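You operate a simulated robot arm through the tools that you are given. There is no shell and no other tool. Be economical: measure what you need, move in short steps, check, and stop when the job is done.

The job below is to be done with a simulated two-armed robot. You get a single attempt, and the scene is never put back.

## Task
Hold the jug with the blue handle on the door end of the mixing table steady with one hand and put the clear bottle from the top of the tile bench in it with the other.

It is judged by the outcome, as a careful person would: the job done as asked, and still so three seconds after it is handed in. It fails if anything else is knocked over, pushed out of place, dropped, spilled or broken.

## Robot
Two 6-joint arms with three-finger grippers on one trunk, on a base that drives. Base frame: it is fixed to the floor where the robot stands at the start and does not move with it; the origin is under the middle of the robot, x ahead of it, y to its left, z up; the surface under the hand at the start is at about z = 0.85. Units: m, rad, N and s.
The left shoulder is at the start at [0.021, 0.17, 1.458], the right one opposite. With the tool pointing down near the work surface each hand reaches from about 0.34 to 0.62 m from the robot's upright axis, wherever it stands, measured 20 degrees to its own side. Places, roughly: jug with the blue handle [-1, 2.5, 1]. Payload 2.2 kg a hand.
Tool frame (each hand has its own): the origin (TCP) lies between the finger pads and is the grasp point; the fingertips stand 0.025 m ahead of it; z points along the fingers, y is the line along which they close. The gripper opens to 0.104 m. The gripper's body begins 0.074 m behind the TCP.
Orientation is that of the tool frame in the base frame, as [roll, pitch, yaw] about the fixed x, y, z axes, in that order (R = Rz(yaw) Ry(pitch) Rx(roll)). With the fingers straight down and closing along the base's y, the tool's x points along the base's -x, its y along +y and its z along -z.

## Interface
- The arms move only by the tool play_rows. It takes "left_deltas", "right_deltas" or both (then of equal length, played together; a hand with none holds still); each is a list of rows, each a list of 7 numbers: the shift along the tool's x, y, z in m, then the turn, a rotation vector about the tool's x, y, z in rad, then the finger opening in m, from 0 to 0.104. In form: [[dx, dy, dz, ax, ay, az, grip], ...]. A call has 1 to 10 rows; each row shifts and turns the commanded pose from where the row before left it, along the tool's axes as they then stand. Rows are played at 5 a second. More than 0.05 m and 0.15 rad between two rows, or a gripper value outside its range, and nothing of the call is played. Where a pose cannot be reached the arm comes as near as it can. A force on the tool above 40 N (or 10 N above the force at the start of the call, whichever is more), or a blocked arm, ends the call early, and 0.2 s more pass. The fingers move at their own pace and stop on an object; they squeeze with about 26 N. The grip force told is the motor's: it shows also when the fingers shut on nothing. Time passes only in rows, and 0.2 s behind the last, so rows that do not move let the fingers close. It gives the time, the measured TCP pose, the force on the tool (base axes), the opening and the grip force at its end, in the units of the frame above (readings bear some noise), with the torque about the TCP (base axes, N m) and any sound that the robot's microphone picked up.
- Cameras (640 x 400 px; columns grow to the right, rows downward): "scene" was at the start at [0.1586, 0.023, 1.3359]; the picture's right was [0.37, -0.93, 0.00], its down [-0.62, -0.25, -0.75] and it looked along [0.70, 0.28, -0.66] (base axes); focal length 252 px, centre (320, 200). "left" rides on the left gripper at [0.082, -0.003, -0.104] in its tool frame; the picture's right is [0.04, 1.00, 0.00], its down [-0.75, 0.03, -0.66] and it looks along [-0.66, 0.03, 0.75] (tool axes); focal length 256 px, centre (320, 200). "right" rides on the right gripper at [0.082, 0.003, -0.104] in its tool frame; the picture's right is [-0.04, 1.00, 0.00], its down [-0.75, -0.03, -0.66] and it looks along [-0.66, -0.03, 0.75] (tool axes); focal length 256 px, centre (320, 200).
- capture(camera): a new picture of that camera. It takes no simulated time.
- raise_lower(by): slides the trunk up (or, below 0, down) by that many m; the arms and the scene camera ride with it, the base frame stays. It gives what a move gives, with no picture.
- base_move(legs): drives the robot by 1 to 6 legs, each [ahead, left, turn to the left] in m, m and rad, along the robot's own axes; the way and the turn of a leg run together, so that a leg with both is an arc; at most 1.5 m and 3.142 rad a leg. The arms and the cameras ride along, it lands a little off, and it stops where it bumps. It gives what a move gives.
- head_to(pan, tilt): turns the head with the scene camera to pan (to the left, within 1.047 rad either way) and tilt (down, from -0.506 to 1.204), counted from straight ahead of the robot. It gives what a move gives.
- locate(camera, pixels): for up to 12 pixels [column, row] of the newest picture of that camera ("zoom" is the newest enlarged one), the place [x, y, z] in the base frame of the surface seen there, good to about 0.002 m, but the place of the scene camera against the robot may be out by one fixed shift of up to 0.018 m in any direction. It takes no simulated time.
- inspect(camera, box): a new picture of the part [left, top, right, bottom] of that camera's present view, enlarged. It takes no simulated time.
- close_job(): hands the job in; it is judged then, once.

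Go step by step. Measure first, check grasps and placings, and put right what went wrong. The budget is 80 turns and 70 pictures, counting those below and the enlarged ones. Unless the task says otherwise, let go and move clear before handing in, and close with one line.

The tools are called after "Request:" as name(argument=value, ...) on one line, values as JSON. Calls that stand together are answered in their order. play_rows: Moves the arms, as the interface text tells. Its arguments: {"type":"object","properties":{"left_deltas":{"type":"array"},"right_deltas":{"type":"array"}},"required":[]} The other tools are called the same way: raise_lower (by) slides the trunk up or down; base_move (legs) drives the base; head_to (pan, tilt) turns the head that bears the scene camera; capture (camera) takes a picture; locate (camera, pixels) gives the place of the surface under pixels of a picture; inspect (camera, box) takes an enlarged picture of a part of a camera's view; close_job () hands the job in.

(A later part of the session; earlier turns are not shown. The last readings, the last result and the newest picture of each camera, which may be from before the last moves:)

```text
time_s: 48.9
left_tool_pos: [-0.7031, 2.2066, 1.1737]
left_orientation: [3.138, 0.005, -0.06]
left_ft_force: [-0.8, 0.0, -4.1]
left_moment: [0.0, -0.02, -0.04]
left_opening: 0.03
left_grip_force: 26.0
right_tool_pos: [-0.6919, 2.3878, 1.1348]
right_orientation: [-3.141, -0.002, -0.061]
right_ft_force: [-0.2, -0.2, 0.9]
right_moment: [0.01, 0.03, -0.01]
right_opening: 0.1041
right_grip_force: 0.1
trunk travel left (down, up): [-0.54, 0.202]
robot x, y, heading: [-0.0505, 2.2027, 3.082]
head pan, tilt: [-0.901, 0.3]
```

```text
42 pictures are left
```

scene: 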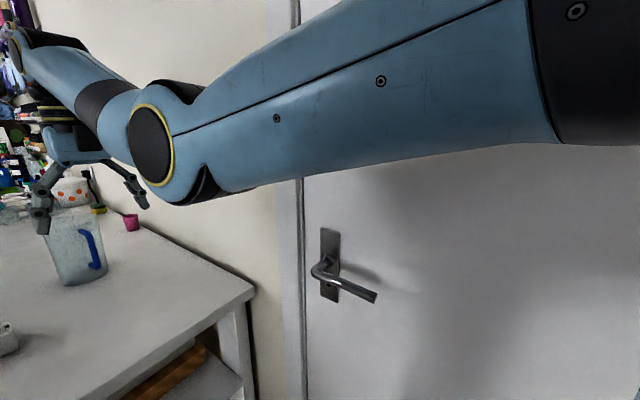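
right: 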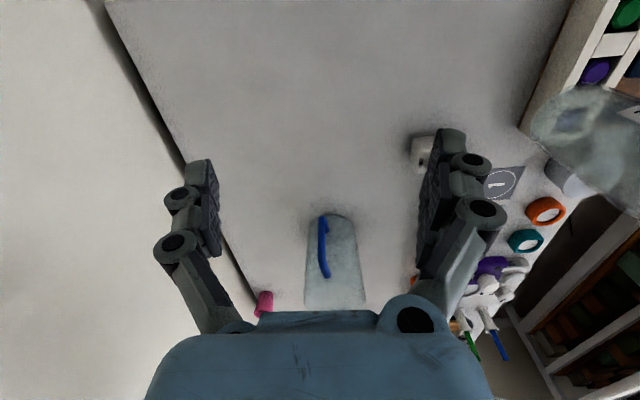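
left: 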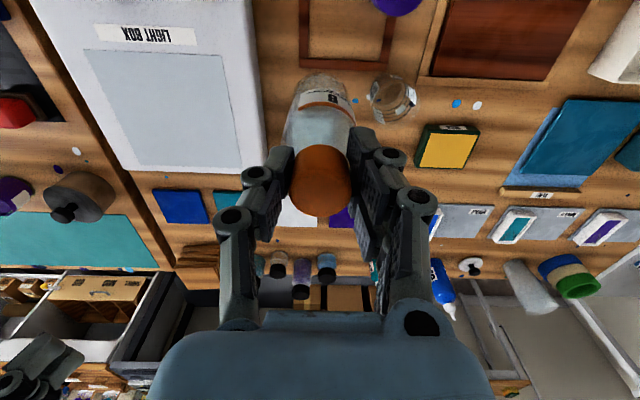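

The right elbow is near y 2.42 with the wall at 2.63, so I must not go much further right. I'll shift both hands left, raise the trunk slightly for margin, then turn right a little and move up partway.

Request:
play_rows(left_deltas=[[0, 0.03, 0, 0, 0, 0, 0], [0, 0.03, 0, 0, 0, 0, 0], [0, 0.02, 0, 0, 0, 0, 0], [0, 0, 0, 0, 0, 0, 0]], right_deltas=[[0, 0.03, 0, 0, 0, 0, 0.104], [0, 0.03, 0, 0, 0, 0, 0.104], [0, 0.03, 0, 0, 0, 0, 0.104], [0, 0, 0, 0, 0, 0, 0.104]])

Request:
raise_lower(by=0.04)

Request:
base_move(legs=[[0.12, 0, -0.28]])

Request:
head_to(pan=0.1, tilt=0.6)

Request:
capture(camera="scene")

Request:
capture(camera="right")

```text
time_s: 49.9
left_tool_pos: [-0.7273, 2.1319, 1.1755]
left_orientation: [3.141, 0.002, -0.059]
left_ft_force: [-0.8, 0.6, -2.6]
left_moment: [-0.02, 0.01, -0.01]
left_opening: 0.0301
left_grip_force: 25.9
left hand out of reach, approached as far as the arm can: row 1, 2, 3
right_tool_pos: [-0.6994, 2.2986, 1.1364]
right_orientation: [3.14, 0.0, -0.059]
right_ft_force: [-0.3, 0.6, 0.4]
right_moment: [-0.02, -0.02, 0.0]
right_opening: 0.1042
right_grip_force: 0.0
trunk travel left (down, up): [-0.54, 0.202]
robot x, y, heading: [-0.0504, 2.1989, 3.085]
head pan, tilt: [-0.901, 0.3]
```

```text
time_s: 50.8
left_tool_pos: [-0.7267, 2.1328, 1.2143]
left_orientation: [3.142, 0.004, -0.061]
left_ft_force: [-0.1, -0.9, -2.6]
left_moment: [0.01, -0.03, 0.0]
left_opening: 0.0302
left_grip_force: 26.2
right_tool_pos: [-0.697, 2.2983, 1.1737]
right_orientation: [3.141, -0.003, -0.06]
right_ft_force: [-0.5, -0.1, -0.3]
right_moment: [0.0, 0.0, -0.03]
right_opening: 0.1041
right_grip_force: 0.1
trunk travel left (down, up): [-0.58, 0.162]
robot x, y, heading: [-0.0499, 2.1975, 3.084]
head pan, tilt: [-0.901, 0.3]
```

```text
time_s: 52.1
left_tool_pos: [-0.8369, 2.3457, 1.215]
left_orientation: [3.138, 0.005, -0.337]
left_ft_force: [-1.1, 0.4, -2.5]
left_moment: [0.03, -0.05, 0.0]
left_opening: 0.0299
left_grip_force: 25.8
right_tool_pos: [-0.7618, 2.4957, 1.1751]
right_orientation: [-3.141, -0.001, -0.338]
right_ft_force: [0.5, -0.3, 0.0]
right_moment: [-0.02, -0.05, 0.01]
right_opening: 0.1039
right_grip_force: 0.0
trunk travel left (down, up): [-0.58, 0.162]
robot x, y, heading: [-0.1684, 2.2231, 2.803]
head pan, tilt: [-0.901, 0.3]
```

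```text
time_s: 53.4
left_tool_pos: [-0.8371, 2.3449, 1.2165]
left_orientation: [3.139, 0.005, -0.339]
left_ft_force: [0.2, -0.8, -3.1]
left_moment: [0.0, -0.02, 0.02]
left_opening: 0.0299
left_grip_force: 26.3
right_tool_pos: [-0.7611, 2.4954, 1.1755]
right_orientation: [-3.141, 0.0, -0.34]
right_ft_force: [-0.2, -0.2, 0.4]
right_moment: [-0.01, -0.01, -0.03]
right_opening: 0.1043
right_grip_force: 0.1
trunk travel left (down, up): [-0.58, 0.162]
robot x, y, heading: [-0.1692, 2.2245, 2.801]
head pan, tilt: [0.099, 0.6]
```

```text
41 pictures are left
```

scene: 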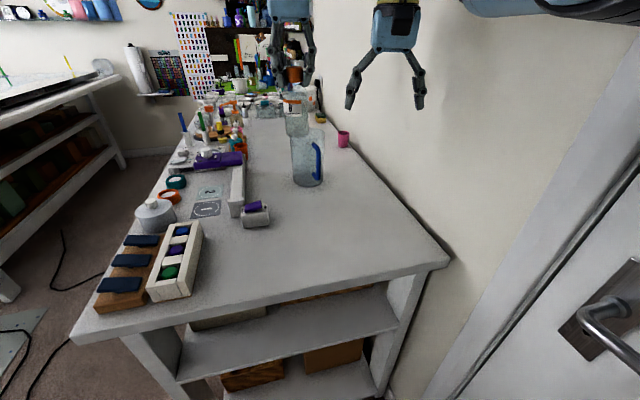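

```text
40 pictures are left
```

right: 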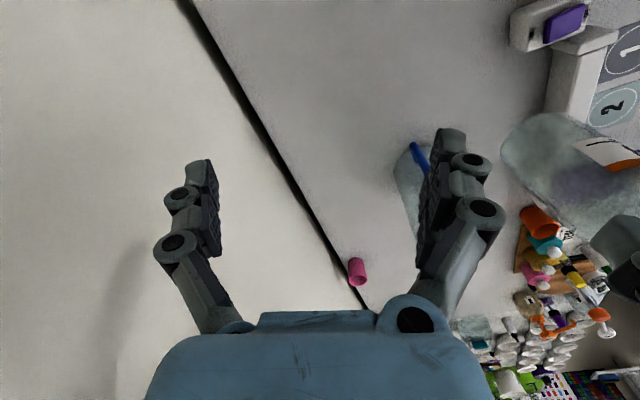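

The left hand at (−0.837, 2.345) is steady and I have reach. I'll turn the right hand in line with the handle (yaw +0.44), tilt it forward 0.5 rad, then advance the base.

Request:
play_rows(right_deltas=[[0, 0, 0, 0, 0, -0.147, 0.08], [0, 0, 0, 0, 0, -0.147, 0.08], [0, 0, 0, 0, 0, -0.147, 0.08], [0, 0, 0, 0, -0.13, 0, 0.08], [0, 0, 0, 0, -0.13, 0, 0.08], [0, 0, 0, 0, -0.13, 0, 0.08], [0, 0, 0, 0, -0.11, 0, 0.08], [0, 0, 0, 0, 0, 0, 0.08]])

Request:
base_move(legs=[[0.17, 0.078, 0]])

Request:
capture(camera="right")

Request:
capture(camera="scene")

```text
time_s: 55.2
left_tool_pos: [-0.8372, 2.3453, 1.2156]
left_orientation: [-3.141, 0.006, -0.338]
left_ft_force: [0.4, -0.5, -3.1]
left_moment: [0.03, -0.03, -0.03]
left_opening: 0.03
left_grip_force: 26.5
right_tool_pos: [-0.7626, 2.4964, 1.1744]
right_orientation: [3.141, 0.501, 0.102]
right_ft_force: [-0.1, -0.2, -0.8]
right_moment: [0.0, -0.04, -0.02]
right_opening: 0.0798
right_grip_force: 0.0
trunk travel left (down, up): [-0.58, 0.162]
robot x, y, heading: [-0.1665, 2.2205, 2.801]
head pan, tilt: [0.099, 0.6]
```

```text
time_s: 56.7
left_tool_pos: [-1.0267, 2.3322, 1.2149]
left_orientation: [-3.141, 0.003, -0.343]
left_ft_force: [-0.5, 0.4, -2.6]
left_moment: [-0.03, -0.03, -0.02]
left_opening: 0.03
left_grip_force: 26.4
right_tool_pos: [-0.9508, 2.4832, 1.1752]
right_orientation: [-3.14, 0.499, 0.097]
right_ft_force: [-0.1, 0.6, -0.1]
right_moment: [0.0, 0.01, 0.0]
right_opening: 0.0801
right_grip_force: 0.0
trunk travel left (down, up): [-0.58, 0.162]
robot x, y, heading: [-0.3535, 2.2054, 2.797]
head pan, tilt: [0.099, 0.6]
```

```text
39 pictures are left
```

right: 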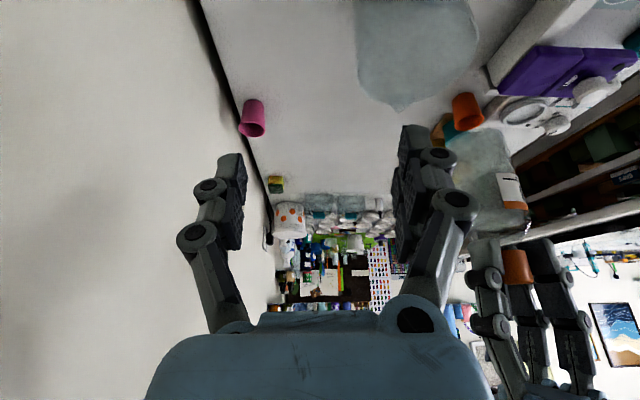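

```text
38 pictures are left
```

scene: 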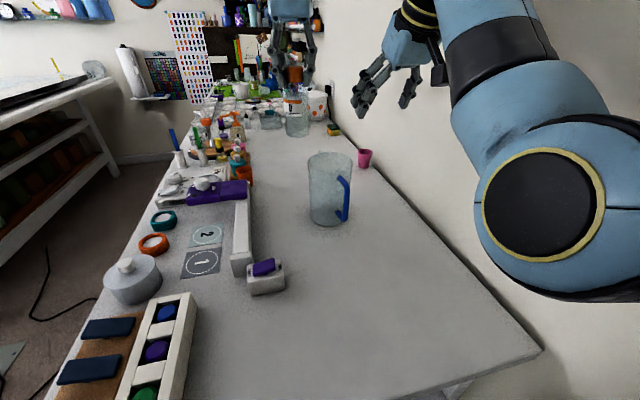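

Now the jug and handle are clear in the scene at (345,200). I'll move the right hand to a pre-grasp above and behind the handle.

Request:
play_rows(right_deltas=[[0.034, 0.0212, 0.003, 0, 0, 0, 0.08], [0.034, 0.0212, 0.003, 0, 0, 0, 0.08], [0.034, 0.0212, 0.003, 0, 0, 0, 0.06], [0.033, 0.0212, 0.003, 0, 0, 0, 0.06], [0, 0, 0, 0, 0, 0, 0.06]])

Request:
capture(camera="right")

Request:
capture(camera="scene")

```text
time_s: 57.5
left_tool_pos: [-1.0231, 2.3333, 1.2143]
left_orientation: [3.139, 0.004, -0.344]
left_ft_force: [0.4, -0.3, -2.8]
left_moment: [0.03, 0.03, -0.04]
left_opening: 0.0297
left_grip_force: 25.9
right_tool_pos: [-0.8718, 2.5419, 1.1293]
right_orientation: [-2.997, 0.481, 0.083]
right_ft_force: [-0.3, 0.2, 0.3]
right_moment: [-0.01, 0.01, 0.0]
right_opening: 0.0601
right_grip_force: 0.1
right hand out of reach, approached as far as the arm can: row 2, 3
trunk travel left (down, up): [-0.58, 0.162]
robot x, y, heading: [-0.3583, 2.2097, 2.795]
head pan, tilt: [0.099, 0.6]
stopped in row 3 (right hand): the arm was blocked; the commanded pose is now the measured one
```

```text
37 pictures are left
```

right: 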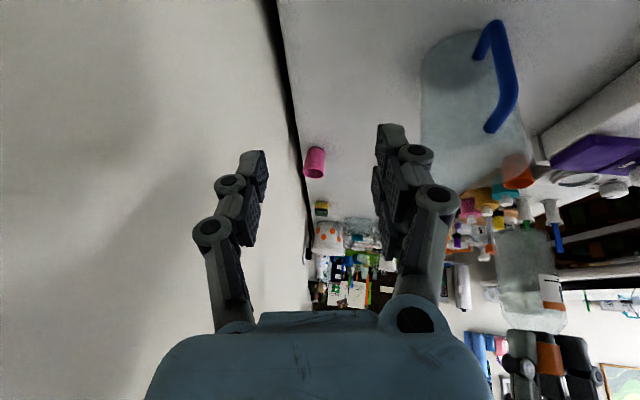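

```text
36 pictures are left
```

scene: 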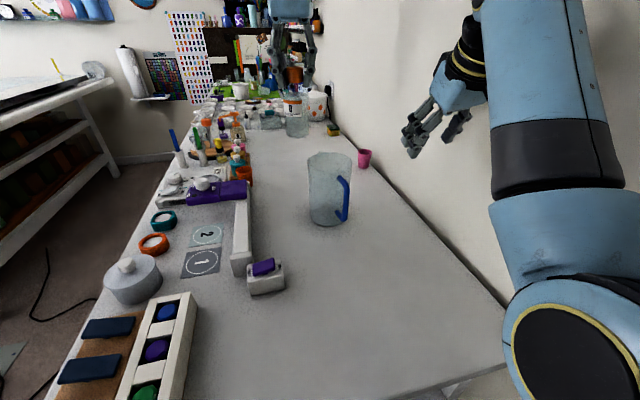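

The right arm was blocked; its elbow now sits low at (560,330) near the wall. I'll measure where it is.

Request:
locate(camera="scene", pixels=[[560, 300], [560, 350], [620, 300], [500, 100], [540, 180], [630, 350], [505, 330], [620, 150], [480, 300]])

Request:
head_to(pan=-0.8, tilt=0.5)

Request:
capture(camera="scene")

```text
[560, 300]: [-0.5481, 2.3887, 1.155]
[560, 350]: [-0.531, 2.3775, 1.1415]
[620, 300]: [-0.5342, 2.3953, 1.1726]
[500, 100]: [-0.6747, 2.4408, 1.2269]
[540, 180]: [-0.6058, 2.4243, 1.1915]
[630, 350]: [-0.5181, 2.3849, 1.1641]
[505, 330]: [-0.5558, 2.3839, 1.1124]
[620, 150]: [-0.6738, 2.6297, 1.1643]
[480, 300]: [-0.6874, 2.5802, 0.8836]
```

```text
time_s: 58.7
left_tool_pos: [-1.0253, 2.3334, 1.2154]
left_orientation: [3.139, 0.004, -0.345]
left_ft_force: [-0.3, 0.9, -3.2]
left_moment: [-0.02, -0.03, -0.01]
left_opening: 0.0301
left_grip_force: 26.2
right_tool_pos: [-0.8732, 2.5418, 1.1289]
right_orientation: [-2.999, 0.482, 0.084]
right_ft_force: [-0.4, -1.3, -0.2]
right_moment: [0.0, 0.02, -0.02]
right_opening: 0.0604
right_grip_force: 0.0
trunk travel left (down, up): [-0.58, 0.162]
robot x, y, heading: [-0.3589, 2.2089, 2.796]
head pan, tilt: [-0.799, 0.499]
```

```text
35 pictures are left
```

scene: 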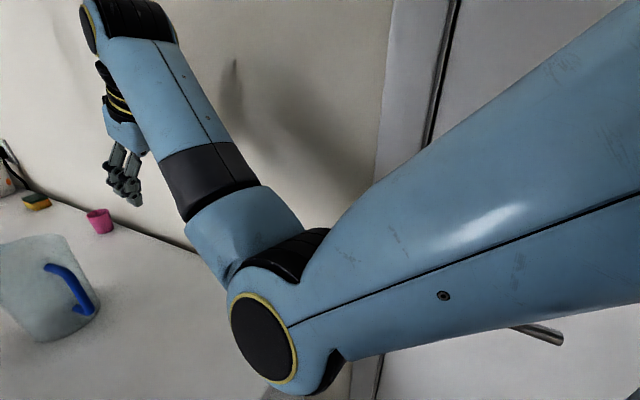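

The arm folds too far when tilted and close in. I'll move the hand back out over the jug, undo the roll, and halve the tilt.

Request:
play_rows(right_deltas=[[-0.035, 0.02, 0, 0, 0, 0, 0.06], [-0.02, 0.03, 0.0, -0.07, 0, 0, 0.06], [-0.02, 0.03, 0.0, -0.07, 0.1, 0, 0.06], [0, 0, 0, 0, 0.1, 0, 0.06], [0, 0, 0, 0, 0.05, 0, 0.06], [0, 0, 0, 0, 0, 0, 0.06]])

Request:
capture(camera="right")

```text
time_s: 60.1
left_tool_pos: [-1.0246, 2.3334, 1.2164]
left_orientation: [3.14, 0.003, -0.345]
left_ft_force: [0.3, -0.6, -3.1]
left_moment: [-0.01, -0.02, -0.01]
left_opening: 0.0299
left_grip_force: 26.1
right_tool_pos: [-0.9366, 2.4671, 1.1532]
right_orientation: [-3.131, 0.231, 0.068]
right_ft_force: [-0.1, -0.2, 0.6]
right_moment: [0.0, 0.01, 0.01]
right_opening: 0.0597
right_grip_force: 0.0
trunk travel left (down, up): [-0.58, 0.162]
robot x, y, heading: [-0.3573, 2.2029, 2.8]
head pan, tilt: [-0.799, 0.499]
```

```text
34 pictures are left
```

right: 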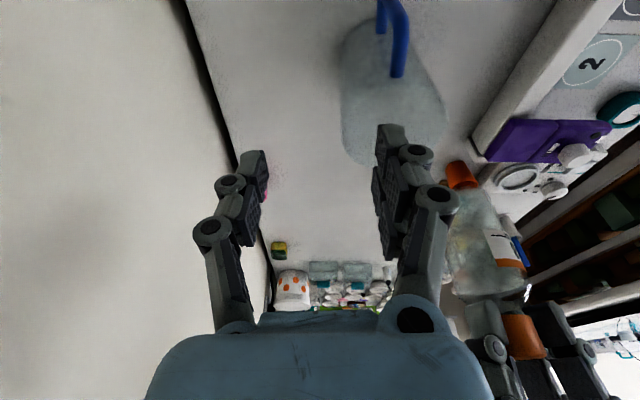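

The handle top is now at (397,40) in the right camera. I'll shift to directly above it.

Request:
play_rows(right_deltas=[[0.004, 0.022, 0, 0, 0, 0, 0.06], [0.012, 0.021, 0.008, 0, 0, 0, 0.06], [0.018, 0.021, 0.015, 0, 0, 0, 0.06], [0, 0, 0, 0, 0, 0, 0.06]])

Request:
capture(camera="right")

```text
time_s: 61.3
left_tool_pos: [-1.0255, 2.3341, 1.2142]
left_orientation: [3.14, 0.002, -0.343]
left_ft_force: [-0.2, 0.3, -3.3]
left_moment: [0.02, 0.0, 0.02]
left_opening: 0.03
left_grip_force: 25.6
right_tool_pos: [-0.922, 2.4928, 1.1235]
right_orientation: [-3.084, 0.233, 0.034]
right_ft_force: [-0.1, 0.3, -0.6]
right_moment: [0.01, 0.01, 0.03]
right_opening: 0.0599
right_grip_force: 0.0
right hand out of reach, approached as far as the arm can: row 2, 3
trunk travel left (down, up): [-0.58, 0.162]
robot x, y, heading: [-0.358, 2.2047, 2.798]
head pan, tilt: [-0.799, 0.499]
stopped in row 4 (right hand): the arm was blocked; the commanded pose is now the measured one
```

```text
33 pictures are left
```

right: 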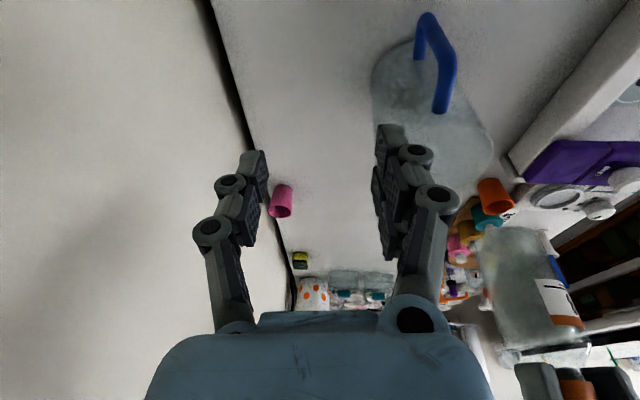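

The inner limit depends on how far the hand is below the shoulder, and it isn't reachable at this height. I'll raise the trunk so the hand can sit lower relative to the shoulder, place it above the handle, and then descend with the trunk.

Request:
raise_lower(by=0.135)

Request:
play_rows(right_deltas=[[0, 0, 0, -0.057, 0, -0.066, 0.06], [0.0, 0.015, 0.033, 0, 0, 0, 0.06], [0.014, 0.024, 0.033, 0, 0, 0, 0.06], [0.015, 0.024, 0.033, 0, 0, 0, 0.06], [0.015, 0.025, 0.033, 0, 0, 0, 0.06], [0, 0, 0, 0, 0, 0, 0.06]])

Request:
capture(camera="right")

```text
time_s: 62.9
left_tool_pos: [-1.0245, 2.3327, 1.3494]
left_orientation: [3.139, 0.003, -0.344]
left_ft_force: [-0.6, 0.2, -3.1]
left_moment: [-0.02, 0.01, 0.01]
left_opening: 0.0302
left_grip_force: 25.9
right_tool_pos: [-0.9217, 2.4912, 1.2585]
right_orientation: [-3.085, 0.23, 0.034]
right_ft_force: [-0.3, 0.4, 0.5]
right_moment: [-0.07, 0.01, -0.02]
right_opening: 0.0603
right_grip_force: 0.1
trunk travel left (down, up): [-0.715, 0.027]
robot x, y, heading: [-0.3583, 2.2084, 2.793]
head pan, tilt: [-0.799, 0.499]
```

```text
time_s: 64.5
left_tool_pos: [-1.0239, 2.333, 1.3496]
left_orientation: [3.14, 0.004, -0.344]
left_ft_force: [0.3, 0.2, -2.5]
left_moment: [-0.02, 0.03, -0.02]
left_opening: 0.0301
left_grip_force: 26.3
right_tool_pos: [-0.9006, 2.5135, 1.1138]
right_orientation: [-3.024, 0.212, 0.047]
right_ft_force: [0.0, 0.5, 0.6]
right_moment: [-0.02, -0.01, 0.02]
right_opening: 0.06
right_grip_force: 0.1
right hand out of reach, approached as far as the arm can: row 5
trunk travel left (down, up): [-0.715, 0.027]
robot x, y, heading: [-0.3569, 2.2083, 2.799]
head pan, tilt: [-0.799, 0.499]
stopped in row 6 (right hand): the arm was blocked; the commanded pose is now the measured one
```

```text
32 pictures are left
```

right: 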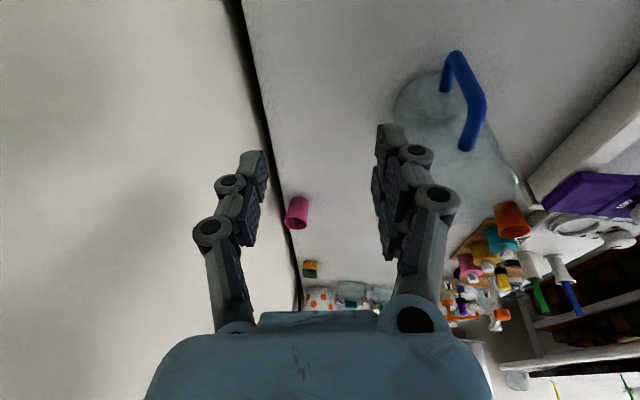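

The hand again slid toward the wall instead of toward the handle. I'll look at the whole right arm.

Request:
head_to(pan=-0.6, tilt=0.5)

Request:
capture(camera="scene")

```text
time_s: 65.2
left_tool_pos: [-1.025, 2.3338, 1.3504]
left_orientation: [3.14, 0.006, -0.344]
left_ft_force: [-0.5, 0.7, -2.8]
left_moment: [0.0, -0.01, 0.04]
left_opening: 0.0298
left_grip_force: 25.4
right_tool_pos: [-0.9003, 2.5101, 1.1126]
right_orientation: [-3.027, 0.213, 0.048]
right_ft_force: [-0.1, -0.6, 0.4]
right_moment: [-0.03, 0.01, 0.01]
right_opening: 0.06
right_grip_force: 0.1
trunk travel left (down, up): [-0.715, 0.027]
robot x, y, heading: [-0.3606, 2.2075, 2.798]
head pan, tilt: [-0.6, 0.499]
```

```text
31 pictures are left
```

scene: 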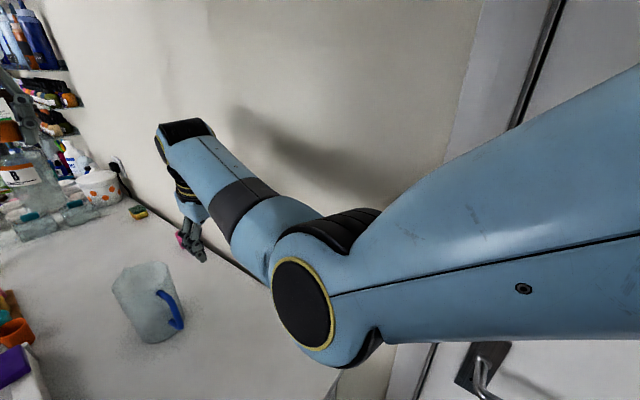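

Request:
locate(camera="scene", pixels=[[185, 128], [210, 125], [165, 145], [190, 190], [190, 160], [235, 160], [270, 215], [305, 300], [345, 225], [450, 290], [240, 130], [195, 240]])

```text
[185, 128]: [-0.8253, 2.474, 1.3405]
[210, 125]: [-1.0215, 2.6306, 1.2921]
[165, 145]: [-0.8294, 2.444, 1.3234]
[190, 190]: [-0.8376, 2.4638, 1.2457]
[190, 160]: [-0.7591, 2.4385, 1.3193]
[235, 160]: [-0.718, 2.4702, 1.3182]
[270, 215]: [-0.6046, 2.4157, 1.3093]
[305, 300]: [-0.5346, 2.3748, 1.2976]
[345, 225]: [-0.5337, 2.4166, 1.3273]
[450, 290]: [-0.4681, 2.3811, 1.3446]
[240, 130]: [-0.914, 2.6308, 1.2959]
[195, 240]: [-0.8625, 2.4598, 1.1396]
```

Nothing on the wall side seems to touch, so I'll check whether the left arm is in the right arm's way.

Request:
head_to(pan=0.2, tilt=0.35)

Request:
capture(camera="scene")

```text
time_s: 66.4
left_tool_pos: [-1.0259, 2.3331, 1.3493]
left_orientation: [3.139, 0.005, -0.341]
left_ft_force: [0.5, 0.0, -3.6]
left_moment: [-0.01, -0.02, 0.01]
left_opening: 0.03
left_grip_force: 25.7
right_tool_pos: [-0.8995, 2.512, 1.1119]
right_orientation: [-3.026, 0.211, 0.048]
right_ft_force: [0.4, -0.2, -0.5]
right_moment: [0.0, -0.03, -0.01]
right_opening: 0.06
right_grip_force: 0.0
trunk travel left (down, up): [-0.715, 0.027]
robot x, y, heading: [-0.3585, 2.2082, 2.799]
head pan, tilt: [0.201, 0.351]
```

```text
30 pictures are left
```

scene: 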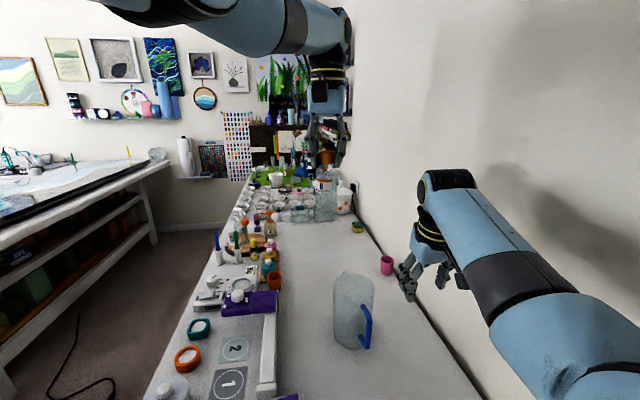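

The right wrist's forearm side is close to the wall. I'll straighten the right hand (no tilt, yaw about -0.2) and then try shifting toward the handle.

Request:
play_rows(right_deltas=[[0, 0, -0.02, 0, 0.1, 0.07, 0.06], [0, 0, -0.01, -0.05, 0.1, 0.07, 0.06], [0, 0, 0, -0.06, 0, 0.1, 0.06], [0, 0.03, 0, 0, 0, 0, 0.06], [0, 0.03, 0, 0, 0, 0, 0.06], [0, 0, 0, 0, 0, 0, 0.06]])

```text
time_s: 67.8
left_tool_pos: [-1.0234, 2.3339, 1.3508]
left_orientation: [3.139, 0.005, -0.344]
left_ft_force: [0.6, -0.3, -3.1]
left_moment: [0.0, -0.01, 0.03]
left_opening: 0.0299
left_grip_force: 25.6
right_tool_pos: [-0.9052, 2.4594, 1.1402]
right_orientation: [3.133, 0.024, -0.223]
right_ft_force: [0.0, -0.2, -0.6]
right_moment: [-0.01, 0.04, 0.0]
right_opening: 0.0599
right_grip_force: 0.0
trunk travel left (down, up): [-0.715, 0.027]
robot x, y, heading: [-0.3571, 2.2063, 2.797]
head pan, tilt: [0.201, 0.351]
```

That worked. I'll continue to directly above the handle bar.

Request:
play_rows(right_deltas=[[0.004, 0.018, 0, 0, 0, 0, 0.06], [0.004, 0.018, 0.01, 0, 0, 0, 0.06], [0.004, 0.018, 0.01, 0, 0, 0, 0.06], [0, 0, 0, 0, 0, 0, 0.06]])

Request:
capture(camera="right")

```text
time_s: 69.0
left_tool_pos: [-1.025, 2.3317, 1.3486]
left_orientation: [3.14, 0.004, -0.345]
left_ft_force: [1.9, 0.0, -3.3]
left_moment: [-0.03, 0.01, -0.01]
left_opening: 0.0299
left_grip_force: 26.0
right_tool_pos: [-0.9074, 2.4578, 1.1107]
right_orientation: [-3.115, 0.019, -0.264]
right_ft_force: [0.3, -0.1, 0.5]
right_moment: [0.0, 0.03, -0.02]
right_opening: 0.0599
right_grip_force: 0.0
right hand out of reach, approached as far as the arm can: row 3
trunk travel left (down, up): [-0.715, 0.027]
robot x, y, heading: [-0.3601, 2.2065, 2.795]
head pan, tilt: [0.201, 0.351]
stopped in row 4 (right hand): the arm was blocked; the commanded pose is now the measured one
```

```text
29 pictures are left
```

right: 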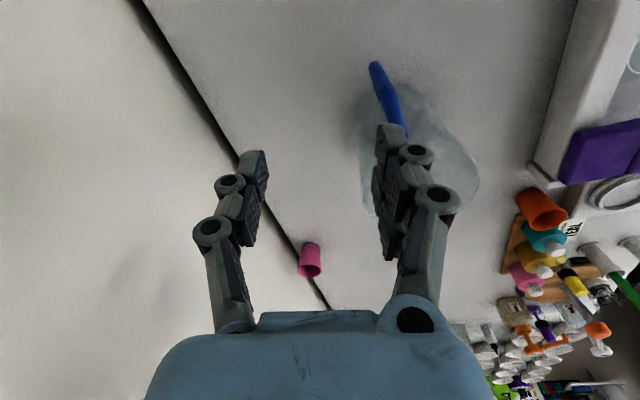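

The right shoulder simply cannot swing further inward (its hand stays at least ~0.05 m right of my centreline), so from this end the two hands can't sit side by side. From the table's front, the handle lies to the right of the jug, which suits both arms. I'll check the clearances there.

Request:
locate(camera="scene", pixels=[[168, 163], [152, 243], [5, 355], [75, 330], [110, 385], [232, 295], [355, 285], [340, 275], [372, 290], [368, 345], [365, 310], [345, 345]])

Request:
base_move(legs=[[-0.3, 0, 0]])

Request:
head_to(pan=0.75, tilt=0.65)

Request:
capture(camera="scene")

```text
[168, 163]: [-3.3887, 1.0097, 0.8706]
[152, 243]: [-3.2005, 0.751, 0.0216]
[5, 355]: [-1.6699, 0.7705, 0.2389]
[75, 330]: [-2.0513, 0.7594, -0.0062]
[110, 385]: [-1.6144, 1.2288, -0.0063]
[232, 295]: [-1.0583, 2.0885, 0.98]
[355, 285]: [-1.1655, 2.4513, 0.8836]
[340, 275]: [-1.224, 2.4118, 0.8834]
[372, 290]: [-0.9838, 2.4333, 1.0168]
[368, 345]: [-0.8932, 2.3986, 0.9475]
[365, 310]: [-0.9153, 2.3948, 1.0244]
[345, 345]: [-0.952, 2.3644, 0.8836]
```

```text
time_s: 71.0
left_tool_pos: [-0.7491, 2.2298, 1.3489]
left_orientation: [3.14, 0.004, -0.334]
left_ft_force: [0.0, 0.0, -2.6]
left_moment: [0.0, -0.01, -0.03]
left_opening: 0.0299
left_grip_force: 25.6
right_tool_pos: [-0.6338, 2.3562, 1.1093]
right_orientation: [-3.116, 0.016, -0.257]
right_ft_force: [0.3, 0.1, -0.4]
right_moment: [0.02, 0.0, -0.02]
right_opening: 0.0599
right_grip_force: 0.1
trunk travel left (down, up): [-0.715, 0.027]
robot x, y, heading: [-0.0821, 2.11, 2.809]
head pan, tilt: [0.201, 0.351]
```

```text
time_s: 72.0
left_tool_pos: [-0.7507, 2.231, 1.3499]
left_orientation: [3.14, 0.005, -0.334]
left_ft_force: [0.4, 0.4, -3.9]
left_moment: [-0.03, -0.03, 0.0]
left_opening: 0.0301
left_grip_force: 26.3
right_tool_pos: [-0.6334, 2.3563, 1.1103]
right_orientation: [-3.114, 0.016, -0.258]
right_ft_force: [0.3, 0.1, -0.2]
right_moment: [-0.01, -0.05, 0.01]
right_opening: 0.06
right_grip_force: 0.0
trunk travel left (down, up): [-0.715, 0.027]
robot x, y, heading: [-0.0831, 2.1125, 2.801]
head pan, tilt: [0.75, 0.649]
```

```text
28 pictures are left
```

scene: 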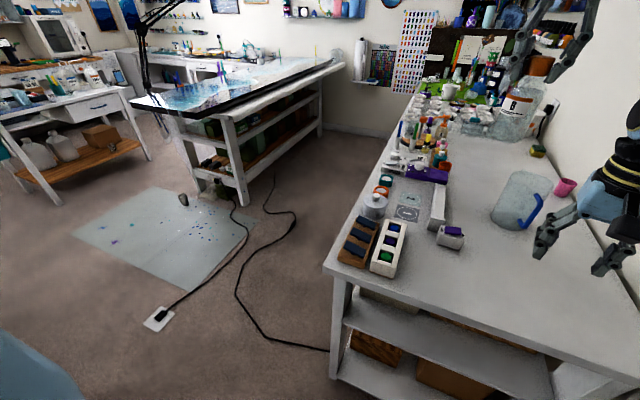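

The aisle in front of the table is free apart from the flat cable. I'll go round the corner: back out sideways, turn to face the table's front, and strafe to stand in front of the jug.

Request:
base_move(legs=[[-0.22, 0.63, 0], [0, 0, -1.22], [0, 0.45, 0]])

Request:
head_to(pan=0.3, tilt=0.6)

Request:
capture(camera="scene")

```text
time_s: 81.0
left_tool_pos: [-0.6258, 2.1141, 1.3495]
left_orientation: [-3.141, 0.003, -1.57]
left_ft_force: [0.3, -0.6, -3.5]
left_moment: [0.01, 0.03, -0.01]
left_opening: 0.0303
left_grip_force: 26.5
right_tool_pos: [-0.4696, 2.044, 1.1103]
right_orientation: [-3.116, 0.018, -1.492]
right_ft_force: [-0.2, 0.4, -0.2]
right_moment: [-0.01, 0.0, 0.02]
right_opening: 0.0599
right_grip_force: 0.2
trunk travel left (down, up): [-0.715, 0.027]
robot x, y, heading: [-0.52, 1.4468, 1.572]
head pan, tilt: [0.75, 0.649]
```

```text
time_s: 81.9
left_tool_pos: [-0.6252, 2.1142, 1.3496]
left_orientation: [3.139, 0.003, -1.573]
left_ft_force: [-0.4, 1.1, -3.1]
left_moment: [-0.04, 0.02, -0.03]
left_opening: 0.0302
left_grip_force: 25.7
right_tool_pos: [-0.468, 2.0445, 1.1117]
right_orientation: [-3.114, 0.016, -1.494]
right_ft_force: [-0.7, 0.2, -0.2]
right_moment: [0.0, 0.01, 0.01]
right_opening: 0.0598
right_grip_force: 0.0
trunk travel left (down, up): [-0.715, 0.027]
robot x, y, heading: [-0.5172, 1.4466, 1.571]
head pan, tilt: [0.3, 0.6]
```

```text
27 pictures are left
```

scene: 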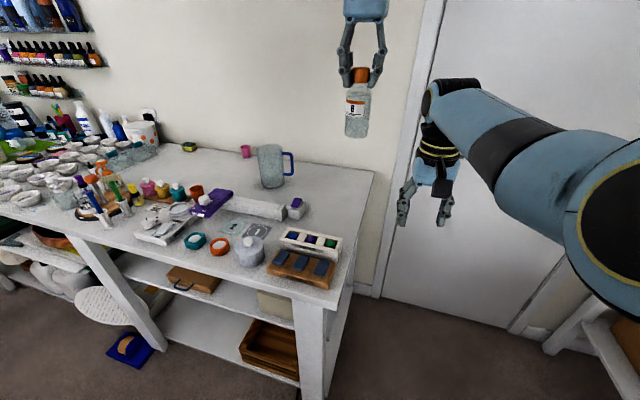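

A white object and a blue item stick out beneath the table front at (110,305) and (130,348). I'll measure how far they reach, along with the jug.

Request:
locate(camera="scene", pixels=[[155, 345], [130, 365], [108, 345], [120, 322], [145, 300], [90, 320], [305, 395], [295, 300], [100, 240], [290, 152], [293, 165], [283, 178]])

Request:
inspect(camera="scene", box=[60, 270, 220, 390])

```text
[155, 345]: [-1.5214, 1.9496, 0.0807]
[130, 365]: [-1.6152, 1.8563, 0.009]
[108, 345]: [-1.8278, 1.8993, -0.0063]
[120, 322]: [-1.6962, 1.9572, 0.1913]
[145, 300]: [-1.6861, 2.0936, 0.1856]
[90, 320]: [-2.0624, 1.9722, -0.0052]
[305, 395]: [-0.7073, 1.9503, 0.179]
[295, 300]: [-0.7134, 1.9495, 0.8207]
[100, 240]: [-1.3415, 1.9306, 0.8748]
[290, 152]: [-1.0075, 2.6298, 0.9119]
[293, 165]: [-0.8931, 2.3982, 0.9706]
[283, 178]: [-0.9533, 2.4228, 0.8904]
```

```text
3.33 times, centred on (140, 330) of scene
```

zoom: 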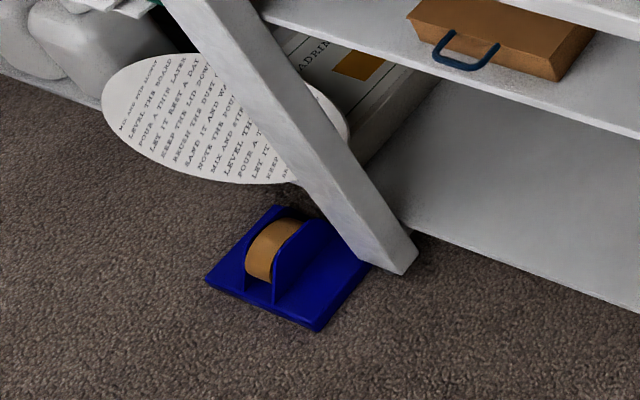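

Those are at x ≤ -1.5, well clear of me. I'll strafe left in front of the jug and go ahead most of the way.

Request:
base_move(legs=[[0, 0.387, 0], [0.26, 0, 0]])

Request:
head_to(pan=-0.1, tilt=0.75)

Request:
capture(camera="scene")

Request:
capture(camera="right")

```text
time_s: 85.8
left_tool_pos: [-1.0161, 2.3712, 1.3511]
left_orientation: [3.14, 0.004, -1.572]
left_ft_force: [0.1, 0.0, -4.1]
left_moment: [-0.02, -0.04, 0.01]
left_opening: 0.0298
left_grip_force: 26.2
right_tool_pos: [-0.8579, 2.303, 1.1098]
right_orientation: [-3.115, 0.018, -1.497]
right_ft_force: [0.4, 0.3, -0.1]
right_moment: [-0.03, 0.0, -0.04]
right_opening: 0.0601
right_grip_force: 0.1
trunk travel left (down, up): [-0.715, 0.027]
robot x, y, heading: [-0.9098, 1.7005, 1.567]
head pan, tilt: [0.3, 0.6]
```

```text
time_s: 86.7
left_tool_pos: [-1.0173, 2.371, 1.3503]
left_orientation: [3.139, 0.004, -1.572]
left_ft_force: [0.9, -1.0, -3.3]
left_moment: [-0.01, 0.02, -0.01]
left_opening: 0.0302
left_grip_force: 25.9
right_tool_pos: [-0.8577, 2.3028, 1.1109]
right_orientation: [-3.113, 0.017, -1.496]
right_ft_force: [-0.2, 0.0, 0.8]
right_moment: [0.02, 0.01, 0.0]
right_opening: 0.0599
right_grip_force: 0.0
trunk travel left (down, up): [-0.715, 0.027]
robot x, y, heading: [-0.9115, 1.7044, 1.57]
head pan, tilt: [-0.099, 0.75]
```

```text
25 pictures are left
```

scene: 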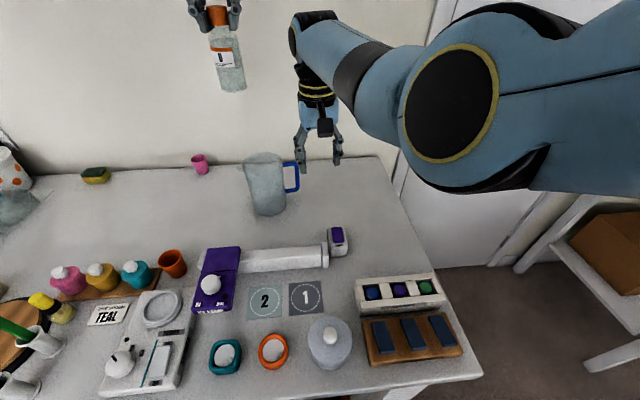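

```text
24 pictures are left
```

right: 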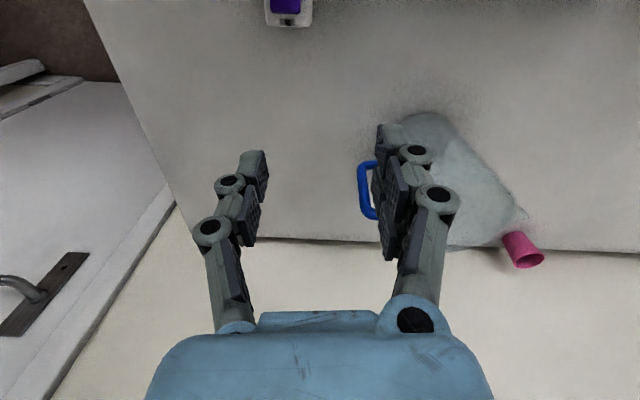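

The layout is right: the handle is to the right of the jug, the left hand over the jug and the right hand by the handle. I'll measure the handle and jug again with the right camera.

Request:
locate(camera="right", pixels=[[361, 170], [360, 185], [363, 200], [367, 213], [375, 163], [375, 216], [430, 115], [455, 240], [500, 190], [520, 222], [470, 150]])

Request:
base_move(legs=[[0.03, 0, 0]])

```text
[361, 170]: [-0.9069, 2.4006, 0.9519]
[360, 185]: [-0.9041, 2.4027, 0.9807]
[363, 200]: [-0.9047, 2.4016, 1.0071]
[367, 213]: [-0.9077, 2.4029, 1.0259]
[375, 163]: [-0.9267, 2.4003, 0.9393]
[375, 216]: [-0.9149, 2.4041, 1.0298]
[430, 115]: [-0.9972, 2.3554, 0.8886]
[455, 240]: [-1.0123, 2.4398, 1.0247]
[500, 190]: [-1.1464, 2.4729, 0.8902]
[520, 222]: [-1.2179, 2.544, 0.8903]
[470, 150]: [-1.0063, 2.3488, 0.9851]
```

```text
time_s: 87.7
left_tool_pos: [-1.0162, 2.4018, 1.3477]
left_orientation: [3.139, 0.0, -1.574]
left_ft_force: [0.2, 1.5, -4.1]
left_moment: [-0.05, -0.01, -0.01]
left_opening: 0.0301
left_grip_force: 25.9
right_tool_pos: [-0.8569, 2.3332, 1.108]
right_orientation: [-3.113, 0.017, -1.497]
right_ft_force: [-0.6, 0.4, -0.4]
right_moment: [-0.03, 0.01, -0.01]
right_opening: 0.0598
right_grip_force: 0.1
trunk travel left (down, up): [-0.715, 0.027]
robot x, y, heading: [-0.9102, 1.7315, 1.572]
head pan, tilt: [-0.099, 0.75]
stopped in leg 1: the robot was blocked; the commanded pose is now the measured one
```

The base has touched at y 1.7315, which is close enough. I'll now turn the right hand 1.53 rad so its fingers will straddle the handle from its outer side.

Request:
play_rows(right_deltas=[[0.01, 0, 0, -0.028, 0, 0, 0.06], [0, 0, 0, 0, 0, -0.145, 0.06], [0, 0, 0, 0, 0, -0.145, 0.06], [0, 0, 0, 0, 0, -0.145, 0.06], [0, 0, 0, 0, 0, -0.145, 0.06], [0, 0, 0, 0, 0, -0.145, 0.06], [0, 0, 0, 0, 0, -0.145, 0.06], [0, 0, 0, 0, 0, -0.145, 0.06], [0, 0, 0, 0, 0, -0.145, 0.06], [0, 0, 0, 0, 0, -0.145, 0.06]])

Request:
play_rows(right_deltas=[[0, 0, 0, 0, 0, -0.145, 0.06], [0, 0, 0, 0, 0, -0.08, 0.06], [0, 0, 0, 0, -0.13, 0, 0.06], [0, 0, 0, 0, -0.13, 0, 0.06], [0, 0, 0, 0, -0.12, 0, 0.06], [0, 0, 0, 0, 0, 0, 0.06]])

Request:
capture(camera="right")

```text
time_s: 89.9
left_tool_pos: [-1.0156, 2.3975, 1.3492]
left_orientation: [-3.141, 0.003, -1.573]
left_ft_force: [0.7, 0.7, -2.4]
left_moment: [0.0, -0.01, 0.02]
left_opening: 0.0303
left_grip_force: 26.0
right_tool_pos: [-0.8498, 2.3206, 1.1083]
right_orientation: [-3.123, -0.004, -0.199]
right_ft_force: [-0.4, -0.3, -0.2]
right_moment: [-0.04, -0.03, 0.02]
right_opening: 0.0603
right_grip_force: 0.0
trunk travel left (down, up): [-0.715, 0.027]
robot x, y, heading: [-0.9104, 1.7261, 1.572]
head pan, tilt: [-0.099, 0.75]
```

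```text
time_s: 91.3
left_tool_pos: [-1.0159, 2.3979, 1.3497]
left_orientation: [-3.141, 0.005, -1.573]
left_ft_force: [0.1, 0.3, -2.1]
left_moment: [-0.03, -0.01, -0.01]
left_opening: 0.03
left_grip_force: 26.3
right_tool_pos: [-0.8594, 2.3185, 1.1112]
right_orientation: [-3.122, 0.383, 0.042]
right_ft_force: [0.1, 0.3, 0.1]
right_moment: [-0.01, 0.01, 0.02]
right_opening: 0.0599
right_grip_force: 0.0
trunk travel left (down, up): [-0.715, 0.027]
robot x, y, heading: [-0.9099, 1.7252, 1.575]
head pan, tilt: [-0.099, 0.75]
```

```text
23 pictures are left
```

right: 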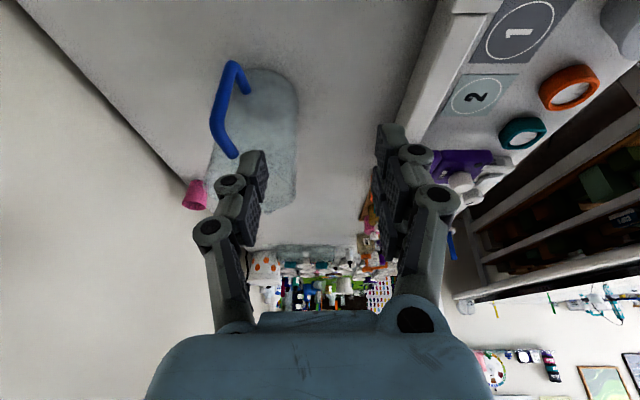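

The hand now faces along the handle with the camera on the outer side; the handle's at (225,110). I'll move it in line, above and outside the handle.

Request:
play_rows(right_deltas=[[0, -0.028, 0.004, 0, 0, 0, 0.06], [0.002, -0.028, 0.01, 0, 0, 0, 0.06], [0.003, -0.028, 0.018, 0, 0, 0, 0.06], [0, 0, 0, 0, 0, 0, 0.06]])

Request:
capture(camera="right")

```text
time_s: 92.3
left_tool_pos: [-1.0153, 2.3982, 1.3494]
left_orientation: [-3.141, 0.003, -1.572]
left_ft_force: [-0.5, -0.1, -2.8]
left_moment: [0.0, 0.02, 0.0]
left_opening: 0.0301
left_grip_force: 26.3
right_tool_pos: [-0.856, 2.3647, 1.1019]
right_orientation: [-3.122, 0.381, 0.04]
right_ft_force: [0.6, 0.5, -0.8]
right_moment: [0.01, 0.0, -0.02]
right_opening: 0.0598
right_grip_force: 0.0
right hand out of reach, approached as far as the arm can: row 2, 3
trunk travel left (down, up): [-0.715, 0.027]
robot x, y, heading: [-0.9068, 1.7309, 1.569]
head pan, tilt: [-0.099, 0.75]
```

```text
22 pictures are left
```

right: 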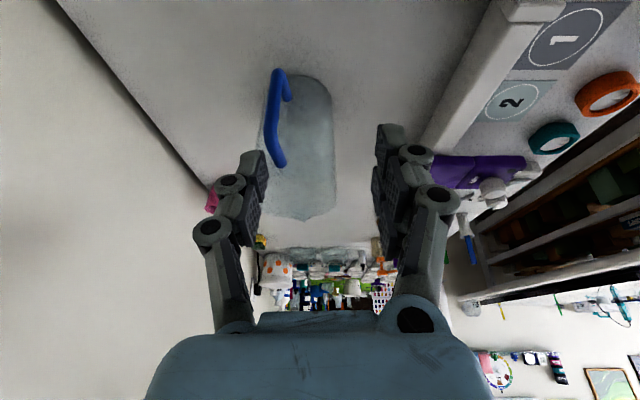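

Out of reach at this shoulder height. I'll lift the hand a little, lower the trunk 0.135 m, and then complete the alignment.

Request:
play_rows(right_deltas=[[-0.013, 0, -0.033, 0, 0, 0, 0.06], [-0.013, 0, -0.033, 0, 0, 0, 0.06], [0, 0, 0, 0, 0, 0, 0.06]])

Request:
raise_lower(by=-0.135)

Request:
play_rows(right_deltas=[[0, -0.012, 0, 0, 0, 0, 0.06], [0, -0.013, 0, 0, 0, 0, 0.06], [0, -0.012, 0, 0, 0, 0, 0.06], [0, 0, 0, 0, 0, 0, 0.06]])

Request:
capture(camera="right")

```text
time_s: 93.1
left_tool_pos: [-1.0162, 2.3972, 1.3495]
left_orientation: [3.138, 0.002, -1.574]
left_ft_force: [0.5, 0.5, -2.9]
left_moment: [0.02, 0.01, 0.01]
left_opening: 0.0302
left_grip_force: 26.3
right_tool_pos: [-0.8603, 2.3799, 1.1668]
right_orientation: [-3.122, 0.382, 0.04]
right_ft_force: [0.5, -0.4, -0.8]
right_moment: [0.03, -0.03, -0.01]
right_opening: 0.06
right_grip_force: 0.2
right hand out of reach, approached as far as the arm can: row 1, 2
trunk travel left (down, up): [-0.715, 0.027]
robot x, y, heading: [-0.9125, 1.7284, 1.57]
head pan, tilt: [-0.099, 0.75]
```

```text
time_s: 94.7
left_tool_pos: [-1.0165, 2.3969, 1.2153]
left_orientation: [-3.14, 0.004, -1.573]
left_ft_force: [-0.7, -0.3, -3.2]
left_moment: [0.01, -0.02, 0.0]
left_opening: 0.0302
left_grip_force: 25.8
right_tool_pos: [-0.8612, 2.3833, 1.0319]
right_orientation: [-3.124, 0.381, 0.039]
right_ft_force: [0.6, 0.2, -0.3]
right_moment: [0.06, 0.02, -0.03]
right_opening: 0.0598
right_grip_force: 0.2
trunk travel left (down, up): [-0.58, 0.162]
robot x, y, heading: [-0.9115, 1.7307, 1.571]
head pan, tilt: [-0.099, 0.75]
```

```text
time_s: 95.7
left_tool_pos: [-1.0151, 2.3986, 1.2151]
left_orientation: [3.14, 0.004, -1.573]
left_ft_force: [-0.5, 0.8, -2.7]
left_moment: [0.03, 0.0, 0.0]
left_opening: 0.0301
left_grip_force: 26.4
right_tool_pos: [-0.8557, 2.386, 1.0351]
right_orientation: [-3.125, 0.382, 0.039]
right_ft_force: [0.9, -0.4, 0.5]
right_moment: [0.02, 0.01, -0.02]
right_opening: 0.0604
right_grip_force: 0.1
right hand out of reach, approached as far as the arm can: row 1, 2, 3
trunk travel left (down, up): [-0.58, 0.162]
robot x, y, heading: [-0.9053, 1.7273, 1.566]
head pan, tilt: [-0.099, 0.75]
```

```text
21 pictures are left
```

right: 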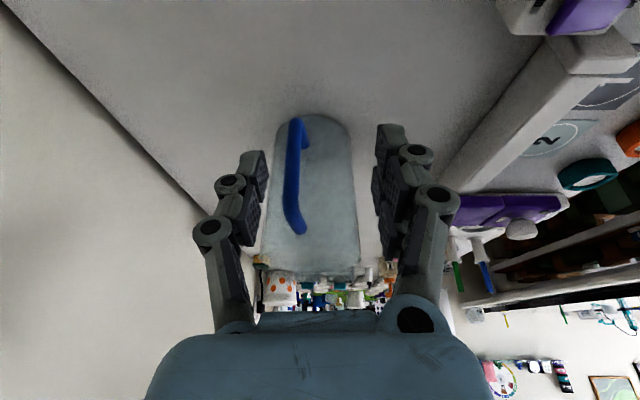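

The bar is already between the open fingers but 16 mm off centre, and reach along y is short. I'll yaw the hand by -0.25 about the vertical, which brings the wrist nearer, and re-aim.

Request:
play_rows(right_deltas=[[0, 0, 0, 0.047, 0, 0.116, 0.06], [0, 0, 0, 0.047, 0, 0.116, 0.06], [0, -0.007, 0, 0, 0, 0, 0.06], [0, -0.007, 0, 0, 0, 0, 0.06], [0, 0, 0, 0, 0, 0, 0.06]])

Request:
capture(camera="right")

```text
time_s: 96.9
left_tool_pos: [-1.0167, 2.3981, 1.2158]
left_orientation: [-3.141, 0.003, -1.572]
left_ft_force: [-0.7, -0.9, -3.6]
left_moment: [0.02, 0.01, -0.02]
left_opening: 0.0301
left_grip_force: 25.7
right_tool_pos: [-0.8508, 2.4062, 1.0337]
right_orientation: [-3.123, 0.384, -0.21]
right_ft_force: [-0.2, -0.9, 0.0]
right_moment: [0.0, 0.03, -0.01]
right_opening: 0.0599
right_grip_force: 0.0
right hand out of reach, approached as far as the arm can: row 1, 2, 3, 4
trunk travel left (down, up): [-0.58, 0.162]
robot x, y, heading: [-0.9085, 1.7293, 1.567]
head pan, tilt: [-0.099, 0.75]
```

```text
20 pictures are left
```

right: 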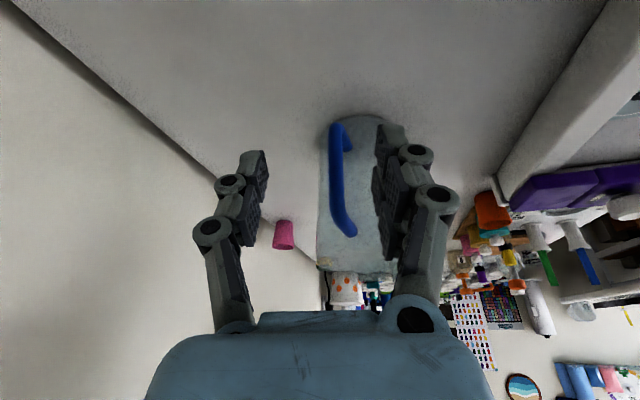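

Aligned: the handle at (340,180) lies between the fingers. I'll centre it and advance to the grasp point.

Request:
play_rows(right_deltas=[[0, 0.0156, 0, 0, 0, 0, 0.06], [-0.0106, 0, 0.0218, 0, 0, 0, 0.06], [-0.0106, 0, 0.0218, 0, 0, 0, 0.06], [-0.0105, 0, 0.022, 0, 0, 0, 0.06], [0, 0, 0, 0, 0, 0, 0.06]])

Request:
capture(camera="right")

Request:
capture(camera="scene")

```text
time_s: 98.1
left_tool_pos: [-1.0148, 2.3976, 1.2146]
left_orientation: [3.14, 0.004, -1.573]
left_ft_force: [-0.1, 0.0, -2.7]
left_moment: [-0.01, -0.03, 0.01]
left_opening: 0.03
left_grip_force: 26.1
right_tool_pos: [-0.8906, 2.3848, 0.9901]
right_orientation: [-3.122, 0.384, -0.209]
right_ft_force: [0.5, -0.2, 1.3]
right_moment: [0.0, 0.02, 0.03]
right_opening: 0.06
right_grip_force: 0.1
right hand out of reach, approached as far as the arm can: row 1, 2, 3, 4
trunk travel left (down, up): [-0.58, 0.162]
robot x, y, heading: [-0.9122, 1.7264, 1.569]
head pan, tilt: [-0.099, 0.75]
```

```text
19 pictures are left
```

right: 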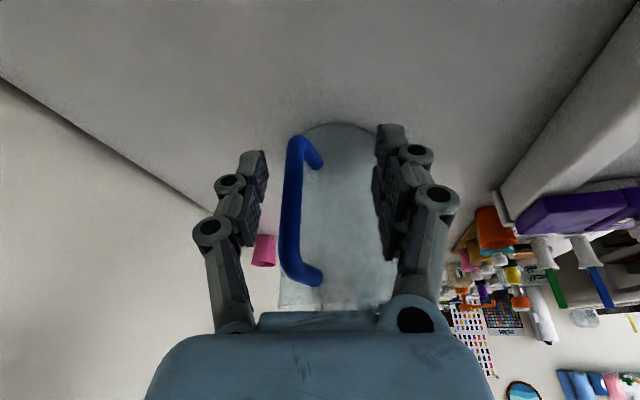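

```text
18 pictures are left
```

scene: 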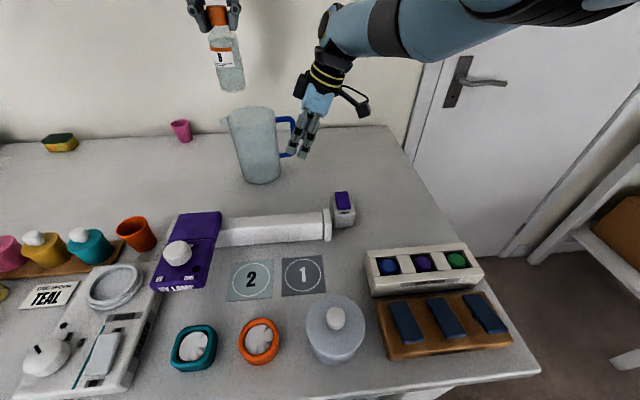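

Still 14 mm short in y, at the edge of reach. One more yaw of -0.25 about the vertical should give the reach; the bar is round and vertical, so that's harmless.

Request:
play_rows(right_deltas=[[0, 0, 0, 0.047, 0, 0.116, 0.06], [0, 0, 0, 0.047, 0, 0.116, 0.06], [-0.006, -0.004, 0.004, 0, 0, 0, 0.06], [-0.006, -0.004, 0.004, 0, 0, 0, 0.06], [0, 0, 0, 0, 0, 0, 0.06]])

Request:
capture(camera="right")

```text
time_s: 99.3
left_tool_pos: [-1.0156, 2.3977, 1.2151]
left_orientation: [3.14, 0.002, -1.572]
left_ft_force: [0.8, -0.4, -3.2]
left_moment: [0.01, -0.03, -0.03]
left_opening: 0.0301
left_grip_force: 26.3
right_tool_pos: [-0.8957, 2.3998, 0.9869]
right_orientation: [-3.125, 0.391, -0.461]
right_ft_force: [-0.5, 0.2, -0.1]
right_moment: [0.0, 0.03, -0.04]
right_opening: 0.0599
right_grip_force: 0.2
right hand out of reach, approached as far as the arm can: row 1, 2, 3, 4
trunk travel left (down, up): [-0.58, 0.162]
robot x, y, heading: [-0.908, 1.7254, 1.565]
head pan, tilt: [-0.099, 0.75]
```

```text
17 pictures are left
```

right: 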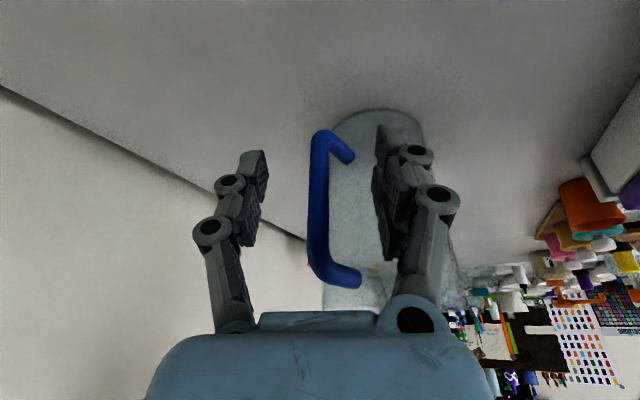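

The bar is centred between the fingers in the image (column 319). I'll measure its exact place relative to the TCP.

Request:
locate(camera="right", pixels=[[318, 160], [317, 190], [316, 215], [316, 240], [322, 262], [345, 277], [335, 145], [350, 155], [400, 120], [425, 130]])

```text
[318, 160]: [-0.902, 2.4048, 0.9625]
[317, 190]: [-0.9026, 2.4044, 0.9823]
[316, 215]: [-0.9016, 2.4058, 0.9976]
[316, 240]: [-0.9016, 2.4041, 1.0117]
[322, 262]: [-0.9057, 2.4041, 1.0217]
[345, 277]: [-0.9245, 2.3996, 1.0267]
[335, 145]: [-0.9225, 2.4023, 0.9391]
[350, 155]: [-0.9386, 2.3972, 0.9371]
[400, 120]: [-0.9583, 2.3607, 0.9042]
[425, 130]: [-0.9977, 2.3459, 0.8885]
```

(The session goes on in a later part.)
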